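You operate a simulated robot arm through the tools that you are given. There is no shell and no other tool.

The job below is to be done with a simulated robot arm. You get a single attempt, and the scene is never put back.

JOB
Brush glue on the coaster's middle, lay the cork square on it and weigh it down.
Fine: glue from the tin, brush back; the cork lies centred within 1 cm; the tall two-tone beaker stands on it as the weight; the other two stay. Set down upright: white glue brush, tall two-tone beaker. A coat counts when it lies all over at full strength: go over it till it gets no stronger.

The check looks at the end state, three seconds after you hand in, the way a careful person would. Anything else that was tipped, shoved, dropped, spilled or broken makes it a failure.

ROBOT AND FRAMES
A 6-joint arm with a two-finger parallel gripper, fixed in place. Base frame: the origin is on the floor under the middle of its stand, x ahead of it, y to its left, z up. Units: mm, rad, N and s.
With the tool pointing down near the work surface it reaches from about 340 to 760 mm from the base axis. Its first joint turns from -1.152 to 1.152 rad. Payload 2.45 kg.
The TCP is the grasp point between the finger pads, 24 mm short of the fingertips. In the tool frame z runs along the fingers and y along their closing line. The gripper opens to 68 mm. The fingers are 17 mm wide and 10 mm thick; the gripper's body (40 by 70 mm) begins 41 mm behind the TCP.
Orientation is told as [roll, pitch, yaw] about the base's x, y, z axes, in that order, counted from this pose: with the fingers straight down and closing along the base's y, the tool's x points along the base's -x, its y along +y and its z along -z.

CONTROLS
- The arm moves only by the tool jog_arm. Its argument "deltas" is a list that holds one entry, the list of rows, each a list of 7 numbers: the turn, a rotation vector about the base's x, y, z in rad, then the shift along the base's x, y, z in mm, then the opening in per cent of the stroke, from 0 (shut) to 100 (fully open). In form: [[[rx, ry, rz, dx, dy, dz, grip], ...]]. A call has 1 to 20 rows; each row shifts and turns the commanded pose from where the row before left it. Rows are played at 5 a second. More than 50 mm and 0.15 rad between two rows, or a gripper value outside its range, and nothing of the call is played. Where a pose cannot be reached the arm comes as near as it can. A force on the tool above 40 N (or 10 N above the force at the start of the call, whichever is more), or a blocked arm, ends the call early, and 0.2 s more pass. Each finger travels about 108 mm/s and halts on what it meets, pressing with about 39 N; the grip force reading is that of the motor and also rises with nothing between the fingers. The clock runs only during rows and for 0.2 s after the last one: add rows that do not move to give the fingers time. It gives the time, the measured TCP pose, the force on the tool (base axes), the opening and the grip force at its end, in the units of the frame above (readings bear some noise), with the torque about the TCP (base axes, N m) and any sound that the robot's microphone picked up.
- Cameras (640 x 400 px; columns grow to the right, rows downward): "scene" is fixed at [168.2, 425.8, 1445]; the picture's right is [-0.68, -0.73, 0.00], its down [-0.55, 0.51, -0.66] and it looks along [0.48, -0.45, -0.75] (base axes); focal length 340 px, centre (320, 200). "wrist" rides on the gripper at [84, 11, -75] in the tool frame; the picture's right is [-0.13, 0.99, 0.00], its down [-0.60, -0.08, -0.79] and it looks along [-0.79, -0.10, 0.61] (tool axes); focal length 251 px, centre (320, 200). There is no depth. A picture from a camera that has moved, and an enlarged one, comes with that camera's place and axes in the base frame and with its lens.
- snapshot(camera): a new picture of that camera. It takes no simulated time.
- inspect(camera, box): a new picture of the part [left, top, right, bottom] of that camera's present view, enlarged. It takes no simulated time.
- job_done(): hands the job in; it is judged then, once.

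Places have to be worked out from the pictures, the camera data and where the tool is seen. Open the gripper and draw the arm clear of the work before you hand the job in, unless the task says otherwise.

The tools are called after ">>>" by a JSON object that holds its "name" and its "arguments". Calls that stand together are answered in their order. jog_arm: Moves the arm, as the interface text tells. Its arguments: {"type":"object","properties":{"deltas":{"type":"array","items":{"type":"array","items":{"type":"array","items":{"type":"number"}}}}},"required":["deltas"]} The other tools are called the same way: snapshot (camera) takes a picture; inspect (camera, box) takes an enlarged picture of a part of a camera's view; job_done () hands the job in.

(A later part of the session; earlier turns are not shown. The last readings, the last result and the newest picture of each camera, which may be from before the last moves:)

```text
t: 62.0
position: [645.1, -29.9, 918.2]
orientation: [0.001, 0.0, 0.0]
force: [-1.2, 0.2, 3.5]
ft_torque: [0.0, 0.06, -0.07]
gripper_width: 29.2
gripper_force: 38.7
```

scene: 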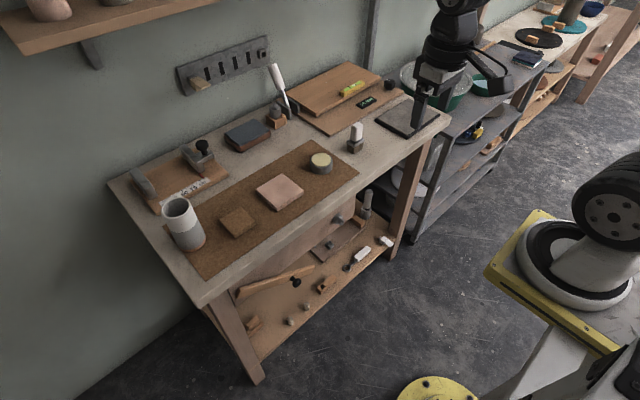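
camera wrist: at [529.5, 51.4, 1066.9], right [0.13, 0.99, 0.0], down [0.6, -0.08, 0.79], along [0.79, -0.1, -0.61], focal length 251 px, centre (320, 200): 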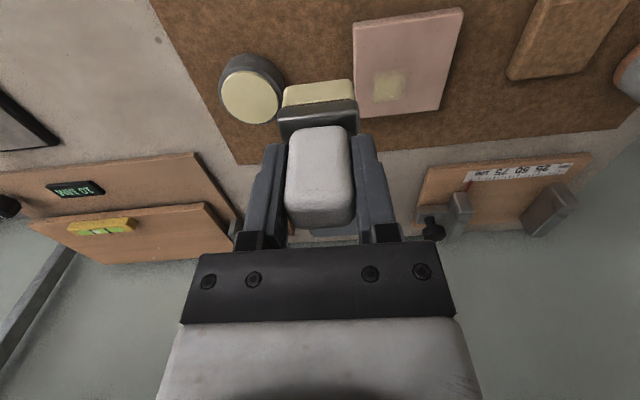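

Contact at z≈918.2. I press slightly more and dwell about 2 s.

>>> {"name": "jog_arm", "arguments": {"deltas": [[[0, 0, 0, 0, 0, -0.3, 0], [0, 0, 0, 0, 0, 0, 0], [0, 0, 0, 0, 0, 0, 0], [0, 0, 0, 0, 0, 0, 0], [0, 0, 0, 0, 0, 0, 0], [0, 0, 0, 0, 0, 0, 0], [0, 0, 0, 0, 0, 0, 0], [0, 0, 0, 0, 0, 0, 0], [0, 0, 0, 0, 0, 0, 0], [0, 0, 0, 0, 0, 0, 0]]]}}

>>> {"name": "jog_arm", "arguments": {"deltas": [[[0, 0, 0, 0, 0, 1, 0], [0, 0, 0, 0, 0, 3, 0], [0, 0, 0, 0, 0, 8, 0], [0, 0, 0, 0, 0, 15, 0], [0, 0, 0, 0, 0, 10, 0], [0, 0, 0, 0, 0, 0, 0]]]}}

>>> {"name": "inspect", "arguments": {"camera": "wrist", "box": [240, 20, 400, 130]}}

>>> {"name": "inspect", "arguments": {"camera": "scene", "box": [225, 110, 345, 210]}}

```text
t: 64.2
position: [646.4, -30.5, 917.7]
orientation: [0.0, 0.0, -0.001]
force: [1.4, -0.3, 14.0]
ft_torque: [-0.02, -0.25, -0.02]
gripper_width: 29.1
gripper_force: 39.5
```

```text
t: 65.6
position: [645.1, -28.7, 952.6]
orientation: [0.001, 0.001, 0.0]
force: [1.0, -0.7, -1.2]
ft_torque: [-0.02, 0.0, 0.01]
gripper_width: 29.1
gripper_force: 39.9
```

```text
3.64 times, centred on (320, 75) of wrist
camera zoom: at [560.0, -18.3, 1029.1], right [0.13, 0.99, 0.0], down [0.6, -0.08, 0.79], along [0.79, -0.1, -0.61], focal length 914 px, centre (320, 654)
```

zoom: 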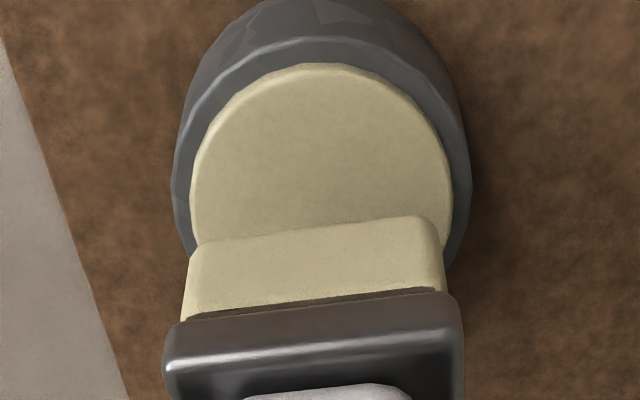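

```text
4.00 times, centred on (285, 160) of scene
camera zoom: at [168.2, 425.8, 1445.0], right [-0.68, -0.73, 0.0], down [-0.55, 0.51, -0.66], along [0.48, -0.45, -0.75], focal length 1360 px, centre (460, 360)
```

zoom: 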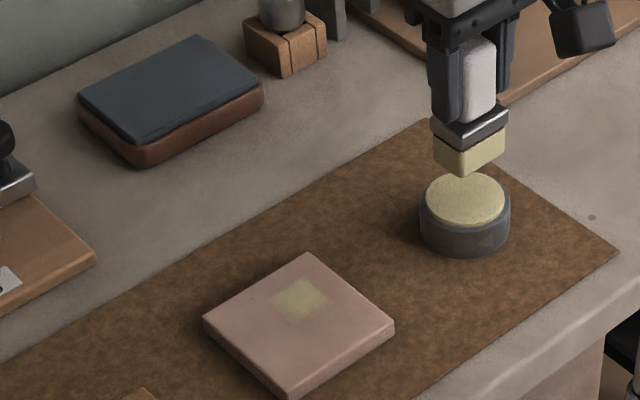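

Tin unmoved and brush reloaded. I carry it to the coaster's (+x,+y) quadrant, TCP target about (659.5,123), stopping a few mm above the surface.

>>> {"name": "jog_arm", "arguments": {"deltas": [[[0, 0, 0, 3, 30, 0, 0], [0, 0, 0, 3, 30, 0, 0], [0, 0, 0, 3, 30, 0, 0], [0, 0, 0, 3, 30, 0, 0], [0, 0, 0, 2.4, 32, 0, 0], [0, 0, 0, 0, 0, -18, 0], [0, 0, 0, 0, 0, -15, 0], [0, 0, 0, 0, 0, -10, 0], [0, 0, 0, 0, 0, -3, 0], [0, 0, 0, 0, 0, 0, 0], [0, 0, 0, 0, 0, 0, 0]]]}}

>>> {"name": "jog_arm", "arguments": {"deltas": [[[0, 0, 0, 0, 0, -0.6, 0], [0, 0, 0, 0, 0, -0.6, 0], [0, 0, 0, 0, 0, 0, 0]]]}}

```text
t: 68.0
position: [659.6, 122.4, 907.6]
orientation: [0.0, 0.001, 0.0]
force: [0.0, 0.4, 1.0]
ft_torque: [0.0, 0.0, 0.01]
gripper_width: 29.1
gripper_force: 38.8
```

```text
t: 68.8
position: [660.0, 121.3, 906.6]
orientation: [-0.001, 0.0, -0.001]
force: [0.6, 0.5, 0.2]
ft_torque: [0.01, 0.01, 0.01]
gripper_width: 29.4
gripper_force: 39.8
```

>>> {"name": "jog_arm", "arguments": {"deltas": [[[0, 0, 0, 0, 1, -0.6, 0], [0, 0, 0, 0, 0, -0.6, 0], [0, 0, 0, 0, 0, 0, 0]]]}}

>>> {"name": "jog_arm", "arguments": {"deltas": [[[0, 0, 0, 0, 0, -0.5, 0], [0, 0, 0, 0, 0, -0.4, 0], [0, 0, 0, 0, 0, 0, 0]]]}}

>>> {"name": "jog_arm", "arguments": {"deltas": [[[0, 0, 0, 0, 0, -0.4, 0], [0, 0, 0, 0, 0, 0, 0]]]}}

```text
t: 69.6
position: [660.0, 123.3, 905.5]
orientation: [0.001, -0.001, 0.001]
force: [-0.1, 0.4, -0.5]
ft_torque: [-0.04, 0.0, 0.0]
gripper_width: 29.4
gripper_force: 39.1
```

```text
t: 70.4
position: [660.8, 124.3, 905.3]
orientation: [-0.001, -0.001, 0.001]
force: [-0.1, -0.5, -0.3]
ft_torque: [0.01, 0.0, 0.0]
gripper_width: 29.3
gripper_force: 39.3
```

```text
t: 71.0
position: [661.8, 121.5, 905.0]
orientation: [0.0, 0.0, 0.001]
force: [0.2, -0.1, -0.8]
ft_torque: [0.01, 0.02, 0.01]
gripper_width: 29.5
gripper_force: 39.1
```

>>> {"name": "jog_arm", "arguments": {"deltas": [[[0, 0, 0, 0, 0, -0.4, 0], [0, 0, 0, 0, 0, -0.3, 0], [0, 0, 0, 0, 0, 0, 0]]]}}

>>> {"name": "jog_arm", "arguments": {"deltas": [[[0, 0, 0, 0, 0, -0.3, 0], [0, 0, 0, 0, 0, 0, 0]]]}}

```text
t: 71.8
position: [659.6, 123.7, 903.9]
orientation: [-0.001, 0.001, 0.001]
force: [-0.1, -0.2, -0.3]
ft_torque: [0.01, -0.04, 0.02]
gripper_width: 29.0
gripper_force: 39.2
```

```text
t: 72.4
position: [659.9, 122.7, 903.4]
orientation: [0.0, 0.0, 0.0]
force: [-0.6, -1.0, 1.2]
ft_torque: [-0.01, 0.04, 0.03]
gripper_width: 29.2
gripper_force: 39.0
```

Just at contact. I press a little and make small strokes inside this quadrant, then look.

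>>> {"name": "jog_arm", "arguments": {"deltas": [[[0, 0, 0, 0, 0, -0.4, 0], [0, 0, 0, 0, 0, -0.2, 0], [0, 0, 0, 3, 0, 0, 0], [0, 0, 0, 3, 0, 0, 0], [0, 0, 0, -3, 0, 0, 0], [0, 0, 0, -3, 0, 0, 0], [0, 0, 0, -3, 0, 0, 0], [0, 0, 0, -3, 0, 0, 0], [0, 0, 0, 3, 0, 0, 0], [0, 0, 0, 3, 0, 0, 0], [0, 0, 0, 0, 0, 0, 0]]]}}

>>> {"name": "inspect", "arguments": {"camera": "wrist", "box": [230, 0, 430, 150]}}

>>> {"name": "inspect", "arguments": {"camera": "scene", "box": [245, 165, 315, 215]}}

```text
t: 74.8
position: [659.2, 122.7, 903.8]
orientation: [0.0, 0.002, 0.0]
force: [-14.3, 2.5, 28.3]
ft_torque: [0.1, 0.71, -0.05]
gripper_width: 29.2
gripper_force: 39.1
```

```text
2.67 times, centred on (330, 75) of wrist
camera zoom: at [574.5, 134.4, 979.6], right [0.13, 0.99, 0.0], down [0.6, -0.08, 0.79], along [0.79, -0.1, -0.61], focal length 670 px, centre (293, 533)
```

zoom: 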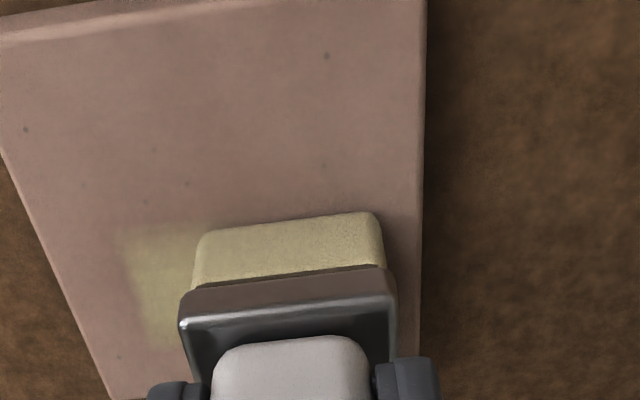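

```text
8.00 times, centred on (280, 190) of scene
camera zoom: at [167.3, 425.7, 1445.2], right [-0.68, -0.73, 0.0], down [-0.55, 0.51, -0.66], along [0.48, -0.45, -0.75], focal length 2720 px, centre (640, 280)
```

zoom: 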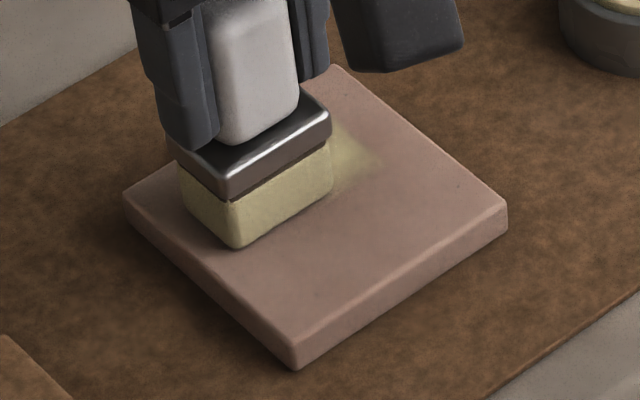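

Force got rather high (28 N), so I lift off and look at the result.

>>> {"name": "jog_arm", "arguments": {"deltas": [[[0, 0, 0, 0, 0, 0.5, 0], [0, 0, 0, 0, 0, 2, 0], [0, 0, 0, 0, 0, 8, 0], [0, 0, 0, 0, -20, 20, 0], [0, 0, 0, -10, -30, 20, 0], [0, 0, 0, -10, -30, 20, 0], [0, 0, 0, -20, -5, 15, 0], [0, 0, 0, 0, 0, 0, 0], [0, 0, 0, 0, 0, 0, 0]]]}}

>>> {"name": "snapshot", "arguments": {"camera": "wrist"}}

>>> {"name": "inspect", "arguments": {"camera": "scene", "box": [245, 165, 315, 215]}}

>>> {"name": "inspect", "arguments": {"camera": "wrist", "box": [340, 0, 480, 120]}}

```text
t: 76.8
position: [620.5, 39.4, 986.1]
orientation: [0.001, 0.002, 0.001]
force: [-0.7, 0.3, -0.2]
ft_torque: [-0.01, -0.04, -0.01]
gripper_width: 29.4
gripper_force: 38.6
```

```text
taken
camera wrist: at [535.2, 50.7, 1062.2], right [0.13, 0.99, 0.0], down [0.6, -0.08, 0.79], along [0.79, -0.1, -0.61], focal length 251 px, centre (320, 200)
```

wrist: 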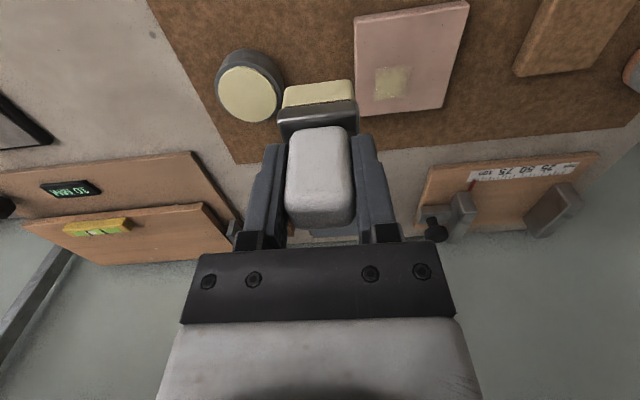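

```text
8.00 times, centred on (280, 190) of scene
camera zoom: at [168.2, 425.8, 1445.0], right [-0.68, -0.73, 0.0], down [-0.55, 0.51, -0.66], along [0.48, -0.45, -0.75], focal length 2720 px, centre (640, 280)
```

zoom: 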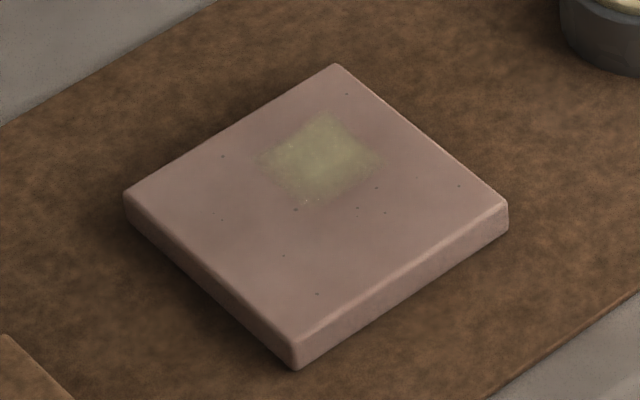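

```text
3.33 times, centred on (410, 60) of wrist
camera zoom: at [535.2, 50.7, 1062.2], right [0.13, 0.99, 0.0], down [0.6, -0.08, 0.79], along [0.79, -0.1, -0.61], focal length 838 px, centre (20, 667)
```

zoom: 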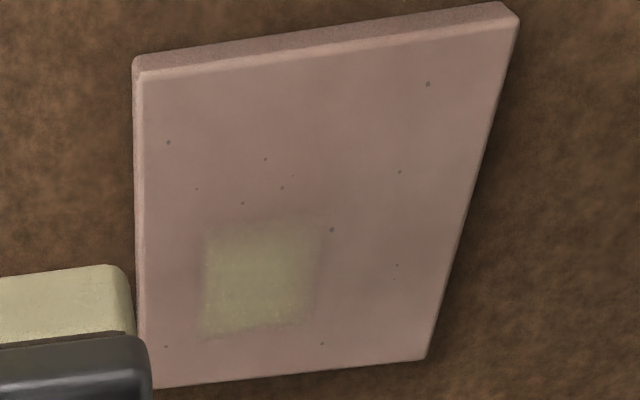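

The patch is a 30×30 mm square at about x 645–676, y 85–115 and did not spread, though it may be a bit stronger. I test by brushing directly over it, brush centre at about (660.8,100).

>>> {"name": "jog_arm", "arguments": {"deltas": [[[0, 0, 0, 10, 15, -10, 0], [0, 0, 0, 15, 25, -10, 0], [0, 0, 0, 14.5, 20.5, -10, 0], [0, 0, 0, 0, 0, -15, 0], [0, 0, 0, 0, 0, -15, 0], [0, 0, 0, 0, 0, -12, 0], [0, 0, 0, 0, 0, -7, 0], [0, 0, 0, 0, 0, -1, 0], [0, 0, 0, 0, 0, 0, 0], [0, 0, 0, 0, 0, 0, 0]]]}}

>>> {"name": "jog_arm", "arguments": {"deltas": [[[0, 0, 0, 0, 0, -0.7, 0], [0, 0, 0, 0, 0, -0.6, 0], [0, 0, 0, 0, 0, 0, 0]]]}}

```text
t: 79.0
position: [659.7, 98.7, 908.5]
orientation: [-0.001, 0.0, 0.001]
force: [0.9, 0.0, -0.5]
ft_torque: [0.0, 0.03, -0.01]
gripper_width: 29.3
gripper_force: 38.6
```

```text
t: 79.8
position: [659.2, 99.1, 907.5]
orientation: [0.0, 0.0, -0.001]
force: [0.8, -0.2, -1.3]
ft_torque: [0.02, -0.01, -0.02]
gripper_width: 29.4
gripper_force: 39.2
```

>>> {"name": "jog_arm", "arguments": {"deltas": [[[0, 0, 0, 0, 0, -0.7, 0], [0, 0, 0, 0, 0, -0.7, 0], [0, 0, 0, 0, 0, -0.6, 0], [0, 0, 0, 0, 0, 0, 0]]]}}

>>> {"name": "jog_arm", "arguments": {"deltas": [[[0, 0, 0, 0, 0, -0.5, 0], [0, 0, 0, 0, 0, -0.4, 0], [0, 0, 0, 0, 0, 0, 0]]]}}

>>> {"name": "jog_arm", "arguments": {"deltas": [[[0, 0, 0, 0, 0, -0.4, 0], [0, 0, 0, 0, 0, 0, 0]]]}}

```text
t: 80.8
position: [660.7, 97.7, 904.6]
orientation: [0.0, -0.001, -0.001]
force: [0.5, 0.0, -1.1]
ft_torque: [-0.02, 0.02, -0.02]
gripper_width: 29.1
gripper_force: 38.9
```

```text
t: 81.6
position: [658.3, 98.2, 904.6]
orientation: [-0.001, -0.001, 0.001]
force: [0.8, 0.6, -0.2]
ft_torque: [-0.01, 0.01, -0.01]
gripper_width: 29.4
gripper_force: 38.7
```

```text
t: 82.2
position: [659.4, 98.7, 904.1]
orientation: [0.0, -0.002, 0.0]
force: [-0.3, -1.3, 3.5]
ft_torque: [-0.04, 0.01, 0.01]
gripper_width: 29.5
gripper_force: 39.1
```

Contact (3.5 N). I add slight pressure and stroke gently within the patch, then check.

>>> {"name": "jog_arm", "arguments": {"deltas": [[[0, 0, 0, 0, 0, -0.3, 0], [0, 0, 0, 3, 0, 0, 0], [0, 0, 0, 3, 0, 0, 0], [0, 0, 0, -3, 0, 0, 0], [0, 0, 0, -3, 0, 0, 0], [0, 0, 0, -3, 0, 0, 0], [0, 0, 0, -3, 0, 0, 0], [0, 0, 0, 3, 0, 0, 0], [0, 0, 0, 3, 0, 0, 0], [0, 0, 0, 0, 0, 0, 0]]]}}

>>> {"name": "inspect", "arguments": {"camera": "wrist", "box": [230, 0, 430, 150]}}

>>> {"name": "inspect", "arguments": {"camera": "scene", "box": [245, 165, 315, 215]}}

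```text
t: 84.4
position: [659.7, 99.3, 904.4]
orientation: [0.0, 0.0, 0.0]
force: [-5.4, 2.1, 10.4]
ft_torque: [0.1, 0.16, 0.07]
gripper_width: 29.3
gripper_force: 38.6
```

```text
2.67 times, centred on (330, 75) of wrist
camera zoom: at [574.6, 109.6, 979.6], right [0.13, 0.99, 0.0], down [0.6, -0.08, 0.79], along [0.79, -0.1, -0.61], focal length 670 px, centre (293, 533)
```

zoom: 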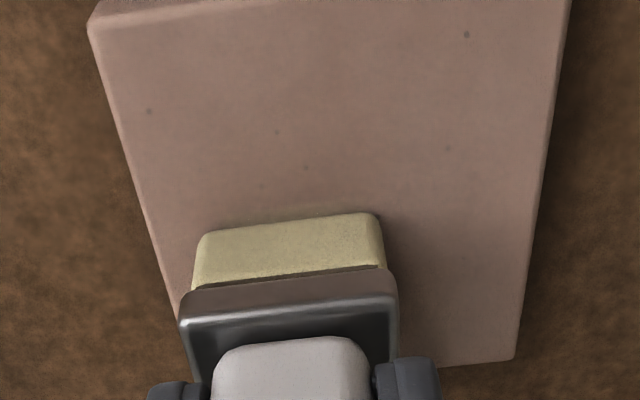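

```text
8.00 times, centred on (280, 190) of scene
camera zoom: at [167.9, 425.8, 1445.1], right [-0.68, -0.73, 0.0], down [-0.55, 0.51, -0.66], along [0.48, -0.45, -0.75], focal length 2720 px, centre (640, 280)
```

zoom: 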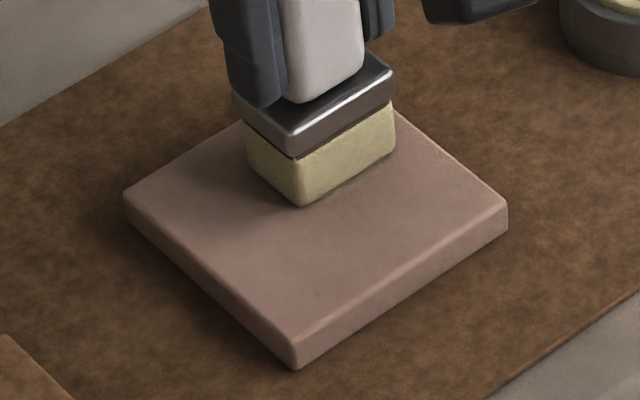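

I lift and go to the same viewing pose as before to compare the patch strength.

>>> {"name": "jog_arm", "arguments": {"deltas": [[[0, 0, 0, 0, 0, 1, 0], [0, 0, 0, 0, 0, 8, 0], [0, 0, 0, -5, -10, 20, 0], [0, 0, 0, -10, -25, 25, 0], [0, 0, 0, -24.5, -24, 28, 0], [0, 0, 0, 0, 0, 0, 0], [0, 0, 0, 0, 0, 0, 0]]]}}

>>> {"name": "inspect", "arguments": {"camera": "wrist", "box": [340, 0, 480, 120]}}

>>> {"name": "inspect", "arguments": {"camera": "scene", "box": [245, 165, 315, 215]}}

```text
t: 86.0
position: [621.1, 37.4, 985.4]
orientation: [-0.001, -0.002, 0.001]
force: [-0.2, 0.1, 0.6]
ft_torque: [-0.02, -0.04, -0.02]
gripper_width: 29.4
gripper_force: 38.4
```

```text
3.33 times, centred on (410, 60) of wrist
camera zoom: at [535.2, 49.6, 1061.6], right [0.13, 0.99, 0.0], down [0.6, -0.08, 0.79], along [0.79, -0.1, -0.61], focal length 838 px, centre (20, 667)
```

zoom: 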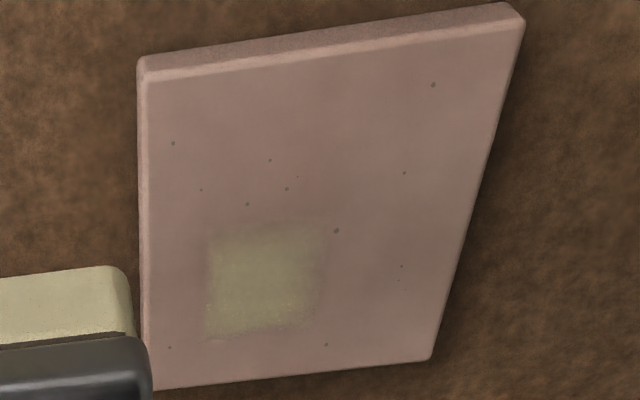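

```text
8.00 times, centred on (280, 190) of scene
camera zoom: at [168.2, 425.8, 1445.0], right [-0.68, -0.73, 0.0], down [-0.55, 0.51, -0.66], along [0.48, -0.45, -0.75], focal length 2720 px, centre (640, 280)
```

zoom: 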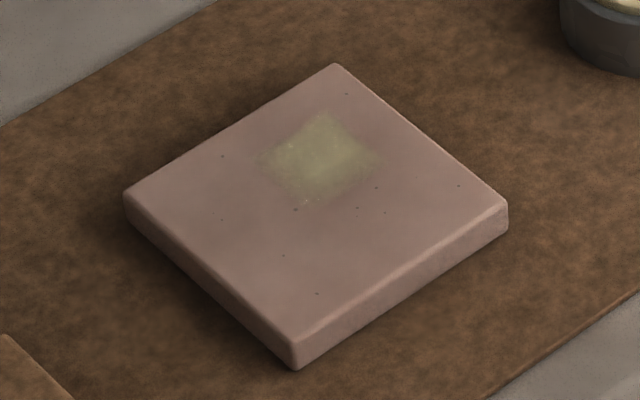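

The patch did not clearly change from brushing directly on it. It first appeared while stroking along the coaster's true centre line, so I test that again: contact at the centre, TCP about (648,110.5), then x strokes.

>>> {"name": "jog_arm", "arguments": {"deltas": [[[0, 0, 0, 10, 25, -10, 0], [0, 0, 0, 10, 25, -15, 0], [0, 0, 0, 7, 22.5, -15, 0], [0, 0, 0, 0, 0, -15, 0], [0, 0, 0, 0, 0, -13, 0], [0, 0, 0, 0, 0, -9, 0], [0, 0, 0, 0, 0, -3, 0], [0, 0, 0, 0, 0, 0, 0], [0, 0, 0, 0, 0, 0, 0]]]}}

>>> {"name": "jog_arm", "arguments": {"deltas": [[[0, 0, 0, 0, 0, -0.5, 0], [0, 0, 0, 0, 0, -0.4, 0], [0, 0, 0, 0, 0, 0, 0]]]}}

```text
t: 88.0
position: [646.8, 111.3, 905.5]
orientation: [-0.001, 0.001, 0.001]
force: [0.2, -0.9, -0.6]
ft_torque: [0.02, 0.0, -0.01]
gripper_width: 29.5
gripper_force: 39.3
```

```text
t: 88.8
position: [647.5, 111.0, 903.7]
orientation: [0.0, 0.001, 0.0]
force: [0.2, 0.6, -0.7]
ft_torque: [0.0, 0.02, 0.02]
gripper_width: 29.4
gripper_force: 39.0
```

>>> {"name": "jog_arm", "arguments": {"deltas": [[[0, 0, 0, 0, 0, -0.4, 0], [0, 0, 0, 0, 0, -0.4, 0], [0, 0, 0, 0, 0, 0, 0]]]}}

>>> {"name": "jog_arm", "arguments": {"deltas": [[[0, 0, 0, 0, 0, -0.3, 0], [0, 0, 0, 0, 0, 0, 0]]]}}

```text
t: 89.6
position: [647.4, 111.6, 905.0]
orientation: [0.001, -0.001, -0.001]
force: [0.3, -0.5, 0.6]
ft_torque: [0.03, 0.03, -0.01]
gripper_width: 29.2
gripper_force: 38.6
```

```text
t: 90.2
position: [645.8, 111.5, 903.4]
orientation: [0.0, -0.001, 0.001]
force: [-1.1, 0.1, -0.9]
ft_torque: [0.01, -0.05, -0.04]
gripper_width: 29.1
gripper_force: 38.1
```

>>> {"name": "jog_arm", "arguments": {"deltas": [[[0, 0, 0, 0, 0, -0.4, 0], [0, 0, 0, 0, 0, 0, 0]]]}}

>>> {"name": "jog_arm", "arguments": {"deltas": [[[0, 0, 0, 0, 0, -0.4, 0], [0, 0, 0, 0, 0, 0, 0]]]}}

```text
t: 90.8
position: [647.0, 112.5, 903.3]
orientation: [0.0, 0.0, 0.001]
force: [-0.9, -0.5, 3.5]
ft_torque: [0.02, -0.03, 0.01]
gripper_width: 29.2
gripper_force: 39.5
```

```text
t: 91.4
position: [648.4, 111.1, 903.5]
orientation: [-0.001, -0.002, 0.001]
force: [-4.6, -1.6, 11.3]
ft_torque: [-0.05, 0.13, -0.01]
gripper_width: 29.3
gripper_force: 39.0
```

Contact with 11 N at the centre. Now full strokes along x on the centre line.

>>> {"name": "jog_arm", "arguments": {"deltas": [[[0, 0, 0, 4, 0, 0, 0], [0, 0, 0, 4, 0, 0, 0], [0, 0, 0, 4, 0, 0, 0], [0, 0, 0, -4, 0, 0, 0], [0, 0, 0, -4, 0, 0, 0], [0, 0, 0, -4, 0, 0, 0], [0, 0, 0, -4, 0, 0, 0], [0, 0, 0, -4, 0, 0, 0], [0, 0, 0, -4, 0, 0, 0], [0, 0, 0, 0, 0, 0, 0]]]}}

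>>> {"name": "inspect", "arguments": {"camera": "wrist", "box": [230, 0, 430, 150]}}

>>> {"name": "inspect", "arguments": {"camera": "scene", "box": [245, 165, 315, 215]}}

```text
t: 93.6
position: [636.2, 111.3, 903.7]
orientation: [0.0, -0.004, 0.0]
force: [7.7, 0.2, 16.7]
ft_torque: [-0.06, -0.58, 0.0]
gripper_width: 29.2
gripper_force: 38.9
```

```text
2.67 times, centred on (330, 75) of wrist
camera zoom: at [551.1, 123.2, 979.0], right [0.13, 0.99, 0.0], down [0.6, -0.08, 0.8], along [0.79, -0.1, -0.61], focal length 670 px, centre (293, 533)
```

zoom: 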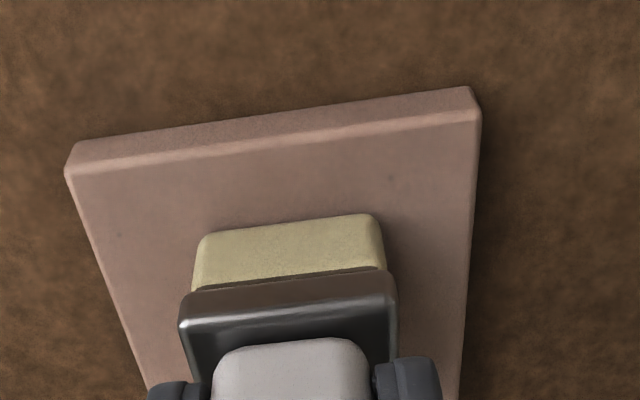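

```text
8.00 times, centred on (280, 190) of scene
camera zoom: at [168.1, 425.7, 1445.1], right [-0.68, -0.73, 0.0], down [-0.55, 0.51, -0.66], along [0.48, -0.45, -0.75], focal length 2720 px, centre (640, 280)
```

zoom: 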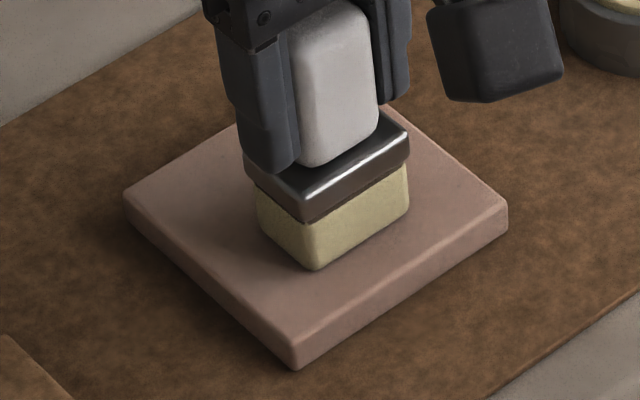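

The coaster stays put. I do two more full strokes and then lift to compare.

>>> {"name": "jog_arm", "arguments": {"deltas": [[[0, 0, 0, 4, 0, 0, 0], [0, 0, 0, 4, 0, 0, 0], [0, 0, 0, 4, 0, 0, 0], [0, 0, 0, 4, 0, 0, 0], [0, 0, 0, 4, 0, 0, 0], [0, 0, 0, 4, 0, 0, 0], [0, 0, 0, -4, 0, 0, 0], [0, 0, 0, -4, 0, 0, 0], [0, 0, 0, -4, 0, 0, 0], [0, 0, 0, -4, 0, 0, 0], [0, 0, 0, -4, 0, 0, 0], [0, 0, 0, -4, 0, 0, 0], [0, 0, 0, 0, 0, 0, 0]]]}}

>>> {"name": "jog_arm", "arguments": {"deltas": [[[0, 0, 0, 0, 0, 1, 0], [0, 0, 0, 0, 0, 8, 0], [0, 0, 0, -5, -20, 20, 0], [0, 0, 0, -5, -27, 25, 0], [0, 0, 0, -5, -26, 28, 0], [0, 0, 0, 0, 0, 0, 0], [0, 0, 0, 0, 0, 0, 0]]]}}

>>> {"name": "inspect", "arguments": {"camera": "wrist", "box": [340, 0, 480, 120]}}

>>> {"name": "inspect", "arguments": {"camera": "scene", "box": [245, 165, 315, 215]}}

```text
t: 96.4
position: [635.0, 112.0, 903.8]
orientation: [0.001, 0.0, 0.0]
force: [4.0, -0.2, 10.0]
ft_torque: [0.0, -0.41, 0.02]
gripper_width: 29.4
gripper_force: 38.8
```

```text
t: 98.0
position: [619.8, 38.0, 983.8]
orientation: [0.0, 0.0, 0.0]
force: [-0.5, -0.5, -0.8]
ft_torque: [0.05, 0.01, 0.0]
gripper_width: 29.7
gripper_force: 38.8
```

```text
3.33 times, centred on (410, 60) of wrist
camera zoom: at [535.2, 49.8, 1060.2], right [0.13, 0.99, 0.0], down [0.6, -0.08, 0.79], along [0.79, -0.1, -0.61], focal length 838 px, centre (20, 667)
```

zoom: 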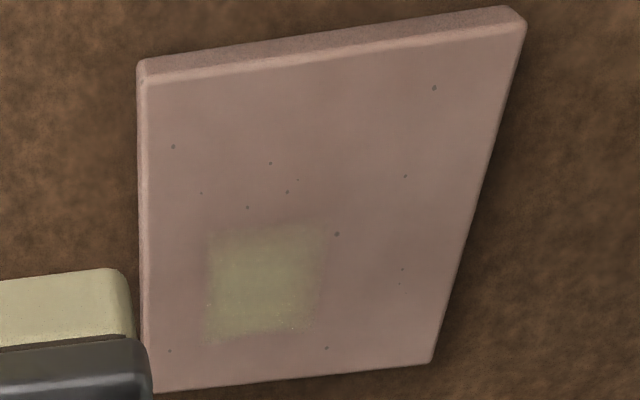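

```text
8.00 times, centred on (280, 190) of scene
camera zoom: at [168.2, 425.8, 1445.0], right [-0.68, -0.73, 0.0], down [-0.55, 0.51, -0.66], along [0.48, -0.45, -0.75], focal length 2720 px, centre (640, 280)
```

zoom: 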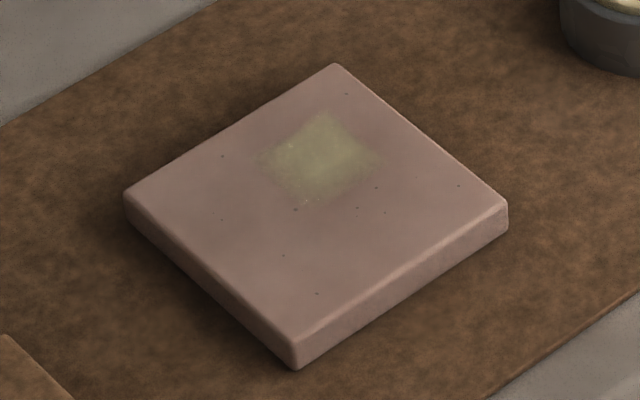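

I zoom in tighter on the patch to see its structure and strength.

>>> {"name": "inspect", "arguments": {"camera": "wrist", "box": [365, 55, 445, 110]}}

>>> {"name": "inspect", "arguments": {"camera": "scene", "box": [262, 170, 298, 205]}}

```text
7.27 times, centred on (405, 82) of wrist
camera zoom: at [535.2, 49.8, 1060.2], right [0.13, 0.99, 0.0], down [0.6, -0.08, 0.79], along [0.79, -0.1, -0.61], focal length 1829 px, centre (-298, 1054)
```

zoom: 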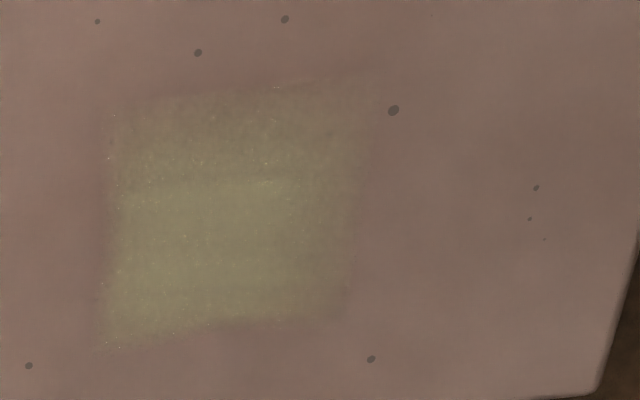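

```text
11.43 times, centred on (280, 188) of scene
camera zoom: at [168.2, 425.8, 1445.0], right [-0.68, -0.73, 0.0], down [-0.55, 0.51, -0.66], along [0.48, -0.45, -0.75], focal length 3886 px, centre (777, 343)
```

zoom: 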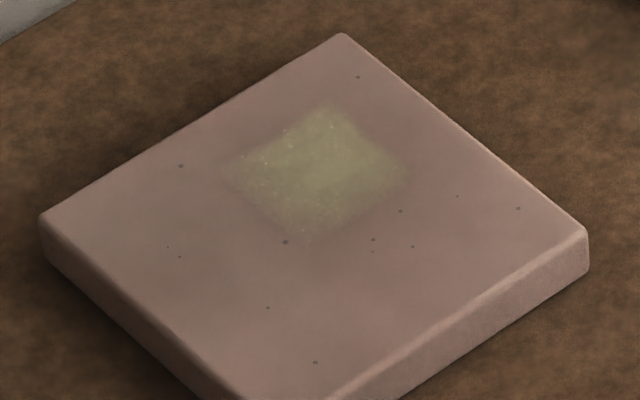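

The zoom shows the coat has structure: the whole 30×30 square is tinted, with a stronger part inside, so it builds up texel by texel in a field around (660.6,100.5). I go back there and brush it with many longer passes to see whether it grows stronger.

>>> {"name": "jog_arm", "arguments": {"deltas": [[[0, 0, 0, 12, 20, -10, 0], [0, 0, 0, 14, 22, -15, 0], [0, 0, 0, 14, 20, -15, 0], [0, 0, 0, 0, 0, -15, 0], [0, 0, 0, 0, 0, -13, 0], [0, 0, 0, 0, 0, -8, 0], [0, 0, 0, 0, 0, -2, 0], [0, 0, 0, 0, 0, 0, 0], [0, 0, 0, 0, 0, 0, 0]]]}}

>>> {"name": "jog_arm", "arguments": {"deltas": [[[0, 0, 0, 0, 0, -0.6, 0], [0, 0, 0, 0, 0, -0.5, 0], [0, 0, 0, 0, 0, 0, 0]]]}}

>>> {"name": "jog_arm", "arguments": {"deltas": [[[0, 0, 0, 0, 0, -0.4, 0], [0, 0, 0, 0, 0, -0.4, 0], [0, 0, 0, 0, 0, 0, 0]]]}}

```text
t: 100.0
position: [660.3, 102.6, 907.5]
orientation: [0.0, 0.001, 0.0]
force: [0.2, 0.3, -0.7]
ft_torque: [0.0, 0.02, 0.03]
gripper_width: 29.1
gripper_force: 39.3
```

```text
t: 100.8
position: [661.3, 101.2, 906.4]
orientation: [-0.001, 0.0, 0.0]
force: [0.7, 0.2, -0.6]
ft_torque: [-0.02, 0.01, 0.04]
gripper_width: 29.4
gripper_force: 38.4
```

```text
t: 101.6
position: [659.7, 100.9, 904.3]
orientation: [0.0, 0.001, -0.001]
force: [0.0, 0.2, 0.0]
ft_torque: [-0.01, 0.0, 0.01]
gripper_width: 29.3
gripper_force: 39.0
```

>>> {"name": "jog_arm", "arguments": {"deltas": [[[0, 0, 0, 0, 0, -0.4, 0], [0, 0, 0, 0, 0, -0.4, 0], [0, 0, 0, 0, 0, 0, 0]]]}}

>>> {"name": "jog_arm", "arguments": {"deltas": [[[0, 0, 0, 0, 0, -0.3, 0], [0, 0, 0, 0, 0, 0, 0]]]}}

```text
t: 102.4
position: [659.7, 101.3, 903.6]
orientation: [0.001, 0.0, 0.0]
force: [0.7, 0.1, 0.1]
ft_torque: [0.0, 0.0, -0.03]
gripper_width: 29.5
gripper_force: 38.6
```

```text
t: 103.0
position: [660.3, 101.7, 904.4]
orientation: [-0.001, 0.001, -0.001]
force: [-0.2, -0.2, -0.6]
ft_torque: [-0.01, -0.01, -0.02]
gripper_width: 29.5
gripper_force: 39.0
```

>>> {"name": "jog_arm", "arguments": {"deltas": [[[0, 0, 0, 0, 0, -0.4, 0], [0, 0, 0, 0, 0, 0, 0]]]}}

>>> {"name": "jog_arm", "arguments": {"deltas": [[[0, 0, 0, 0, 0, -0.4, 0], [0, 0, 0, 0, 0, 0, 0]]]}}

```text
t: 103.6
position: [660.8, 101.6, 903.8]
orientation: [0.0, 0.001, 0.002]
force: [-0.2, -0.6, 1.1]
ft_torque: [-0.02, 0.0, 0.0]
gripper_width: 29.1
gripper_force: 38.8
```

```text
t: 104.2
position: [661.4, 100.9, 902.9]
orientation: [0.0, -0.002, 0.001]
force: [-1.5, -2.0, 4.3]
ft_torque: [-0.07, 0.01, -0.05]
gripper_width: 29.5
gripper_force: 38.6
```

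Contact at 4 N. I add a little pressure and do several passes over the patch.

>>> {"name": "jog_arm", "arguments": {"deltas": [[[0, 0, 0, 0, 0, -0.3, 0], [0, 0, 0, 4, 0, 0, 0], [0, 0, 0, 4, 0, 0, 0], [0, 0, 0, -4, 0, 0, 0], [0, 0, 0, -4, 0, 0, 0], [0, 0, 0, -4, 0, 0, 0], [0, 0, 0, -4, 0, 0, 0], [0, 0, 0, 4, 0, 0, 0], [0, 0, 0, 4, 0, 0, 0], [0, 0, 0, 4, 0, 0, 0], [0, 0, 0, 4, 0, 0, 0], [0, 0, 0, -4, 0, 0, 0], [0, 0, 0, -4, 0, 0, 0], [0, 0, 0, -4, 0, 0, 0], [0, 0, 0, -4, 0, 0, 0], [0, 0, 0, 4, 0, 0, 0], [0, 0, 0, 4, 0, 0, 0], [0, 0, 0, 0, 0, 0, 0]]]}}

>>> {"name": "jog_arm", "arguments": {"deltas": [[[0, 0, 0, 0, 0, 1, 0], [0, 0, 0, 0, 0, 8, 0], [0, 0, 0, -10, -20, 20, 0], [0, 0, 0, -15, -22, 25, 0], [0, 0, 0, -15, -20, 27, 0], [0, 0, 0, 0, 0, 0, 0], [0, 0, 0, 0, 0, 0, 0]]]}}

>>> {"name": "inspect", "arguments": {"camera": "wrist", "box": [365, 55, 445, 110]}}

>>> {"name": "inspect", "arguments": {"camera": "scene", "box": [262, 170, 298, 205]}}

```text
t: 108.0
position: [660.0, 99.7, 903.8]
orientation: [-0.001, 0.0, 0.001]
force: [-11.2, 2.0, 22.8]
ft_torque: [0.11, 0.53, 0.02]
gripper_width: 29.4
gripper_force: 39.6
```

```text
t: 109.6
position: [618.8, 39.9, 984.3]
orientation: [-0.001, -0.001, 0.0]
force: [0.1, 0.6, 0.2]
ft_torque: [0.01, 0.02, 0.02]
gripper_width: 29.3
gripper_force: 39.1
```

```text
7.27 times, centred on (405, 82) of wrist
camera zoom: at [535.6, 50.3, 1060.0], right [0.13, 0.99, 0.0], down [0.6, -0.08, 0.79], along [0.79, -0.1, -0.61], focal length 1829 px, centre (-298, 1054)
```

zoom: 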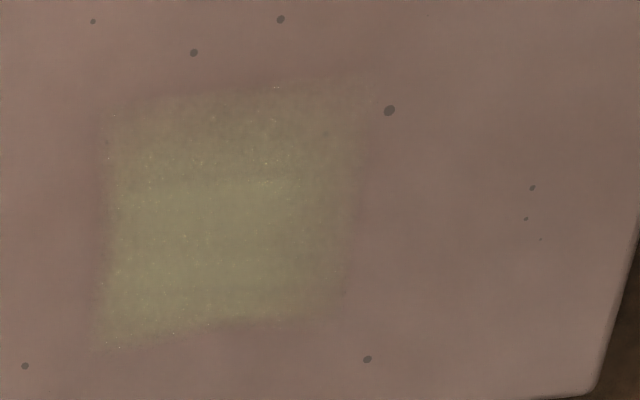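

```text
11.43 times, centred on (280, 188) of scene
camera zoom: at [168.2, 425.8, 1445.0], right [-0.68, -0.73, 0.0], down [-0.55, 0.51, -0.66], along [0.48, -0.45, -0.75], focal length 3886 px, centre (777, 343)
```

zoom: 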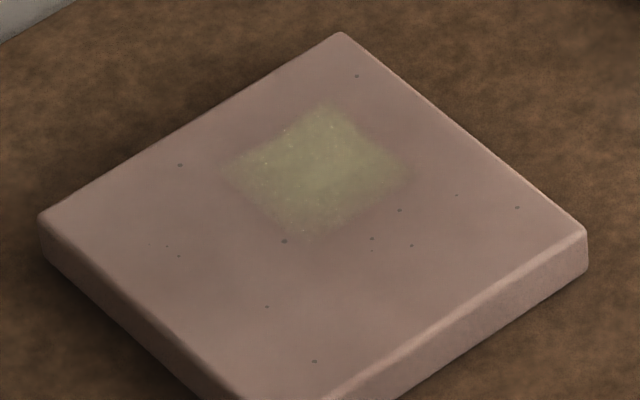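

Those passes changed nothing visibly. The tinted area matches 3×3 cells of 10 mm in a 50 mm field around the coaster's centre, so the rest of the middle still needs glue and the brush is likely spent or touching only with one side. I look closely at the bristles for tilt or fading before reloading.

>>> {"name": "inspect", "arguments": {"camera": "wrist", "box": [270, 65, 370, 135]}}

>>> {"name": "inspect", "arguments": {"camera": "scene", "box": [290, 90, 350, 160]}}

```text
5.71 times, centred on (320, 100) of wrist
camera zoom: at [535.6, 50.3, 1060.0], right [0.13, 0.99, 0.0], down [0.6, -0.08, 0.79], along [0.79, -0.1, -0.61], focal length 1437 px, centre (320, 771)
```

zoom: 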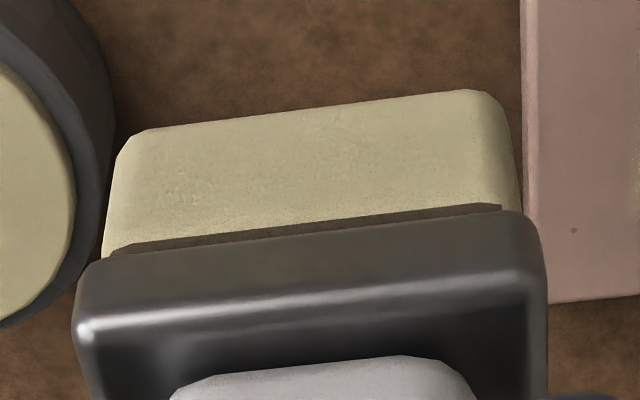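

```text
5.71 times, centred on (320, 125) of scene
camera zoom: at [168.2, 425.8, 1445.0], right [-0.68, -0.73, 0.0], down [-0.55, 0.51, -0.66], along [0.48, -0.45, -0.75], focal length 1943 px, centre (320, 629)
```

zoom: 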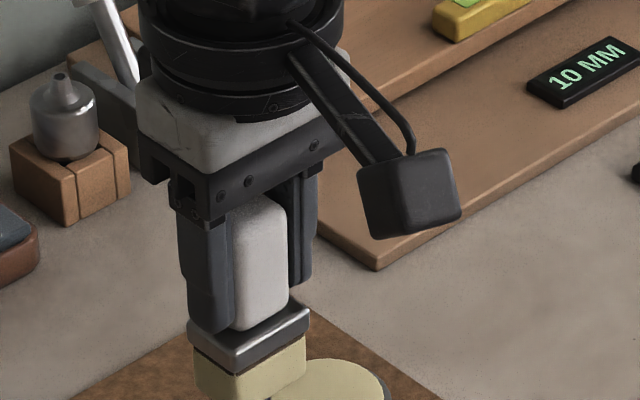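

The force/torque readings put the contact about 12 mm ahead of the tool axis, i.e. on the brush's +x bottom edge, so the brush has pitched ~2° in the grip (x-stroke friction turns it about the pads). I correct by pitching the tool about -0.035 rad, and from now on I will stroke along y, which cannot turn it in the grip.

>>> {"name": "jog_arm", "arguments": {"deltas": [[[0, -0.018, 0, 10, 24, -10, 0], [0, -0.017, 0, 10, 24, -15, 0], [0, 0, 0, 9, 22.5, -15, 0], [0, 0, 0, 0, 0, -15, 0], [0, 0, 0, 0, 0, -13, 0], [0, 0, 0, 0, 0, -8, 0], [0, 0, 0, 0, 0, -3, 0], [0, 0, 0, 0, 0, 0, 0], [0, 0, 0, 0, 0, 0, 0]]]}}

>>> {"name": "jog_arm", "arguments": {"deltas": [[[0, 0, 0, 0, 0, -0.6, 0], [0, 0, 0, 0, 0, -0.5, 0], [0, 0, 0, 0, 0, 0, 0]]]}}

>>> {"name": "jog_arm", "arguments": {"deltas": [[[0, 0, 0, 0, 0, -0.4, 0], [0, 0, 0, 0, 0, -0.4, 0], [0, 0, 0, 0, 0, 0, 0]]]}}

```text
t: 111.6
position: [649.4, 109.5, 904.0]
orientation: [-0.001, -0.036, 0.0]
force: [0.1, 0.3, -0.5]
ft_torque: [0.0, -0.01, -0.01]
gripper_width: 29.3
gripper_force: 39.0
```

```text
t: 112.4
position: [649.5, 109.1, 903.3]
orientation: [0.001, -0.035, 0.0]
force: [-1.3, 0.2, 1.7]
ft_torque: [0.03, 0.03, 0.0]
gripper_width: 29.4
gripper_force: 38.8
```

```text
t: 113.2
position: [651.1, 109.4, 903.4]
orientation: [0.0, -0.036, -0.001]
force: [-1.8, -4.5, 8.0]
ft_torque: [-0.14, 0.27, 0.03]
gripper_width: 29.2
gripper_force: 39.3
```

Now the contact is at the -x edge, so I over-corrected. I back off slightly, set the pitch to about -0.018 and touch again.

>>> {"name": "jog_arm", "arguments": {"deltas": [[[0, 0, 0, 0, 0, 1, 0], [0, 0.017, 0, 0, 0, 0, 0], [0, 0, 0, 0, 0, 0, 0], [0, 0, 0, 0, 0, -0.5, 0], [0, 0, 0, 0, 0, -0.4, 0], [0, 0, 0, 0, 0, 0, 0]]]}}

>>> {"name": "jog_arm", "arguments": {"deltas": [[[0, 0, 0, 0, 0, -0.3, 0], [0, 0, 0, 0, 0, 0, 0]]]}}

>>> {"name": "jog_arm", "arguments": {"deltas": [[[0, 0, 0, 0, 0, 0, 0], [0, 0, 0, 0, 0, 0, 0]]]}}

```text
t: 114.6
position: [650.0, 108.8, 903.7]
orientation: [0.001, -0.019, 0.0]
force: [-1.3, -0.1, 5.9]
ft_torque: [0.05, 0.17, -0.05]
gripper_width: 29.4
gripper_force: 38.6
```

```text
t: 115.2
position: [650.6, 108.6, 902.5]
orientation: [0.0, -0.018, 0.001]
force: [-0.8, -0.7, 9.3]
ft_torque: [-0.04, 0.17, 0.0]
gripper_width: 29.2
gripper_force: 39.2
```

```text
t: 115.8
position: [650.6, 109.7, 902.7]
orientation: [0.0, -0.02, 0.001]
force: [-0.1, -1.2, 12.3]
ft_torque: [-0.07, 0.1, 0.03]
gripper_width: 29.5
gripper_force: 38.9
```

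Contact still sits toward the -x edge at -0.018; flat must be near -0.009. I adjust and touch again.

>>> {"name": "jog_arm", "arguments": {"deltas": [[[0, 0, 0, 0, 0, 1, 0], [0, 0.009, 0, 0, 0, 0, 0], [0, 0, 0, 0, 0, 0, 0], [0, 0, 0, 0, 0, -0.6, 0], [0, 0, 0, 0, 0, -0.4, 0], [0, 0, 0, 0, 0, 0, 0]]]}}

>>> {"name": "jog_arm", "arguments": {"deltas": [[[0, 0, 0, 0, 0, 0, 0], [0, 0, 0, 0, 0, 0, 0]]]}}

>>> {"name": "jog_arm", "arguments": {"deltas": [[[0, 0, 0, 0, 0, 0, 0], [0, 0, 0, 0, 0, 0, 0]]]}}

```text
t: 117.2
position: [647.8, 109.5, 902.8]
orientation: [-0.001, -0.01, -0.001]
force: [-6.3, -1.7, 18.5]
ft_torque: [-0.08, 0.37, -0.01]
gripper_width: 29.3
gripper_force: 38.6
```

```text
t: 117.8
position: [649.9, 109.4, 903.4]
orientation: [0.001, -0.012, 0.0]
force: [-4.4, -1.8, 21.6]
ft_torque: [-0.06, 0.3, -0.02]
gripper_width: 29.4
gripper_force: 38.7
```

```text
t: 118.4
position: [649.6, 110.2, 902.7]
orientation: [0.0, -0.013, 0.001]
force: [-1.3, -1.1, 21.3]
ft_torque: [-0.03, 0.14, 0.01]
gripper_width: 29.3
gripper_force: 38.8
```

The contact centroid is now at the brush's middle (flat). I ease the pressure and make y strokes at the coaster's centre.

>>> {"name": "jog_arm", "arguments": {"deltas": [[[0, 0, 0, 0, 0, 0.3, 0], [0, 0, 0, 0, 3, 0, 0], [0, 0, 0, 0, 3, 0, 0], [0, 0, 0, 0, -3, 0, 0], [0, 0, 0, 0, -3, 0, 0], [0, 0, 0, 0, -3, 0, 0], [0, 0, 0, 0, -3, 0, 0], [0, 0, 0, 0, 3, 0, 0], [0, 0, 0, 0, 3, 0, 0], [0, 0, 0, 0, 0, 0, 0]]]}}

>>> {"name": "inspect", "arguments": {"camera": "wrist", "box": [230, 0, 430, 150]}}

>>> {"name": "inspect", "arguments": {"camera": "scene", "box": [245, 165, 315, 215]}}

```text
t: 120.6
position: [650.7, 108.3, 902.9]
orientation: [-0.002, -0.011, -0.001]
force: [-0.3, -8.2, 16.2]
ft_torque: [-0.46, -0.02, -0.02]
gripper_width: 29.1
gripper_force: 38.8
```

```text
2.67 times, centred on (330, 75) of wrist
camera zoom: at [564.4, 119.6, 977.8], right [0.13, 0.99, 0.0], down [0.6, -0.08, 0.8], along [0.79, -0.1, -0.6], focal length 670 px, centre (293, 533)
```

zoom: 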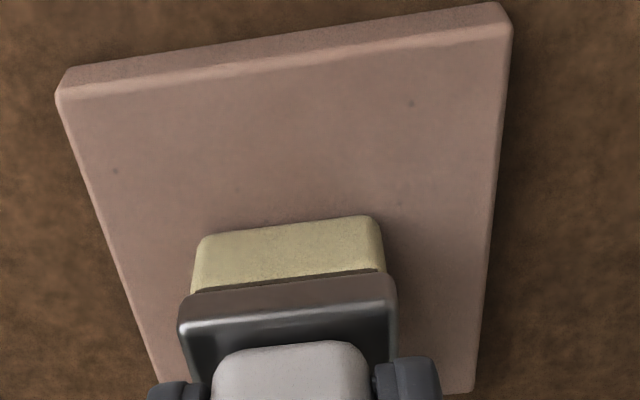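

```text
8.00 times, centred on (280, 190) of scene
camera zoom: at [167.9, 425.5, 1445.1], right [-0.68, -0.73, 0.0], down [-0.55, 0.51, -0.66], along [0.48, -0.45, -0.75], focal length 2720 px, centre (640, 280)
```

zoom: 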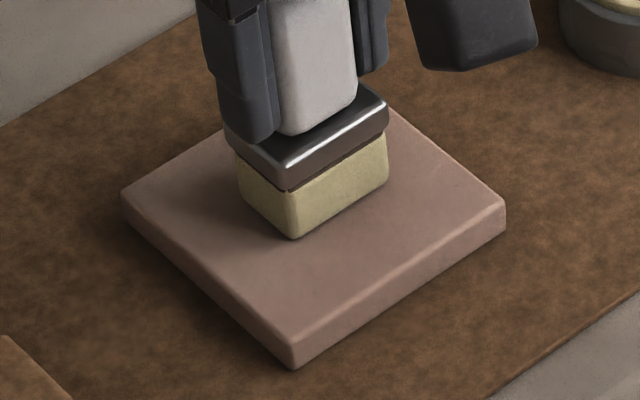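

I lift and go to the viewing pose to see whether this left more coat.

>>> {"name": "jog_arm", "arguments": {"deltas": [[[0, 0, 0, 0, 0, 1, 0], [0, 0, 0, 0, 0, 8, 0], [0, 0, 0, -10, -22, 20, 0], [0, 0, 0, -10, -24, 25, 0], [0, 0, 0, -10, -24, 27, 0], [0, 0, 0, 0, 0, 0, 0], [0, 0, 0, 0, 0, 0, 0]]]}}

>>> {"name": "inspect", "arguments": {"camera": "wrist", "box": [355, 0, 475, 120]}}

>>> {"name": "inspect", "arguments": {"camera": "scene", "box": [262, 170, 298, 205]}}

```text
t: 122.2
position: [619.2, 41.4, 982.5]
orientation: [0.0, -0.01, 0.0]
force: [0.2, 0.3, -0.9]
ft_torque: [0.03, 0.01, -0.01]
gripper_width: 29.4
gripper_force: 39.3
```

```text
3.33 times, centred on (415, 60) of wrist
camera zoom: at [533.2, 51.8, 1057.9], right [0.13, 0.99, 0.0], down [0.6, -0.08, 0.8], along [0.79, -0.1, -0.6], focal length 838 px, centre (3, 667)
```

zoom: 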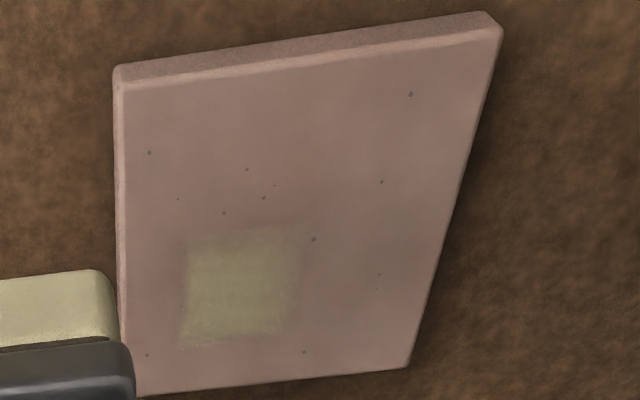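

```text
11.43 times, centred on (280, 188) of scene
camera zoom: at [168.2, 425.8, 1445.0], right [-0.68, -0.73, 0.0], down [-0.55, 0.51, -0.66], along [0.48, -0.45, -0.75], focal length 3886 px, centre (777, 343)
```

zoom: 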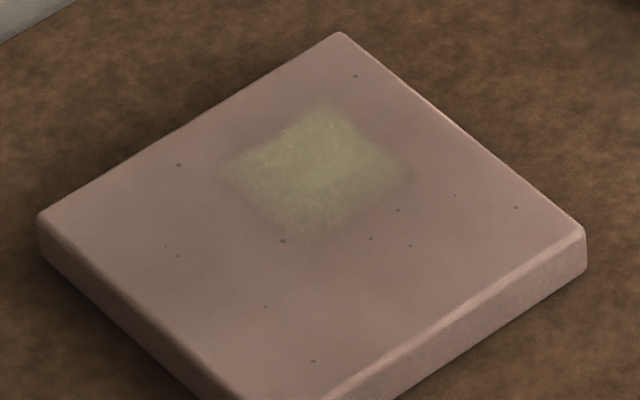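

>>> {"name": "inspect", "arguments": {"camera": "wrist", "box": [365, 55, 445, 110]}}

```text
7.27 times, centred on (405, 82) of wrist
camera zoom: at [533.2, 51.8, 1057.9], right [0.13, 0.99, 0.0], down [0.6, -0.08, 0.8], along [0.79, -0.1, -0.6], focal length 1829 px, centre (-298, 1054)
```

zoom: 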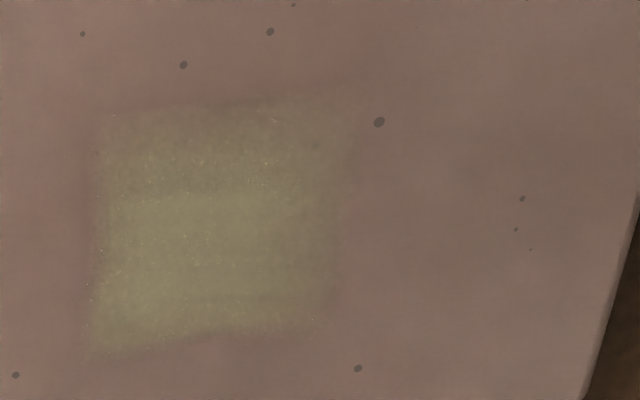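

The weaker rows of the patch have become a bit stronger with flat contact, so flat brushing works and only this 30 mm field takes glue. I continue with flat contact and y strokes at several x positions, starting at TCP x≈654.

>>> {"name": "jog_arm", "arguments": {"deltas": [[[0, 0, 0, 12, 24, -10, 0], [0, 0, 0, 12, 24, -15, 0], [0, 0, 0, 11, 21, -15, 0], [0, 0, 0, 0, 0, -15, 0], [0, 0, 0, 0, 0, -13, 0], [0, 0, 0, 0, 0, -8, 0], [0, 0, 0, 0, 0, -2, 0], [0, 0, 0, 0, 0, 0, 0], [0, 0, 0, 0, 0, 0, 0]]]}}

>>> {"name": "jog_arm", "arguments": {"deltas": [[[0, 0, 0, 0, 0, -0.5, 0], [0, 0, 0, 0, 0, -0.5, 0], [0, 0, 0, 0, 0, 0, 0]]]}}

>>> {"name": "jog_arm", "arguments": {"deltas": [[[0, 0, 0, 0, 0, -0.4, 0], [0, 0, 0, 0, 0, -0.3, 0], [0, 0, 0, 0, 0, 0, 0]]]}}

```text
t: 124.2
position: [654.0, 107.7, 905.9]
orientation: [0.0, -0.009, 0.0]
force: [0.0, 0.1, -0.5]
ft_torque: [0.01, 0.01, 0.0]
gripper_width: 29.6
gripper_force: 38.9
```

```text
t: 125.0
position: [654.6, 108.4, 904.3]
orientation: [0.0, -0.008, 0.0]
force: [-0.3, -0.2, -1.1]
ft_torque: [0.02, -0.02, -0.01]
gripper_width: 29.4
gripper_force: 39.0
```

```text
t: 125.8
position: [654.9, 107.5, 904.1]
orientation: [0.0, -0.008, 0.001]
force: [-0.5, -0.1, -0.5]
ft_torque: [0.01, 0.0, -0.01]
gripper_width: 29.2
gripper_force: 38.8
```

>>> {"name": "jog_arm", "arguments": {"deltas": [[[0, 0, 0, 0, 0, -0.5, 0], [0, 0, 0, 0, 0, -0.4, 0], [0, 0, 0, 0, 0, 0, 0]]]}}

>>> {"name": "jog_arm", "arguments": {"deltas": [[[0, 0, 0, 0, 0, -0.4, 0], [0, 0, 0, 0, 0, 0, 0]]]}}

>>> {"name": "jog_arm", "arguments": {"deltas": [[[0, 0, 0, 0, 0, -0.3, 0], [0, 0, 0, 0, 0, 0, 0]]]}}

```text
t: 126.6
position: [653.1, 108.6, 903.4]
orientation: [0.001, -0.009, 0.0]
force: [-0.4, 0.1, -0.9]
ft_torque: [0.02, 0.01, 0.0]
gripper_width: 29.2
gripper_force: 38.9
```

```text
t: 127.2
position: [653.6, 108.8, 903.1]
orientation: [0.001, -0.01, 0.0]
force: [0.5, 0.7, 1.0]
ft_torque: [0.0, -0.01, 0.02]
gripper_width: 29.0
gripper_force: 38.7
```

```text
t: 127.8
position: [653.3, 108.8, 903.5]
orientation: [0.0, -0.009, 0.0]
force: [-3.1, 0.1, 5.7]
ft_torque: [0.02, 0.17, 0.03]
gripper_width: 29.1
gripper_force: 39.0
```

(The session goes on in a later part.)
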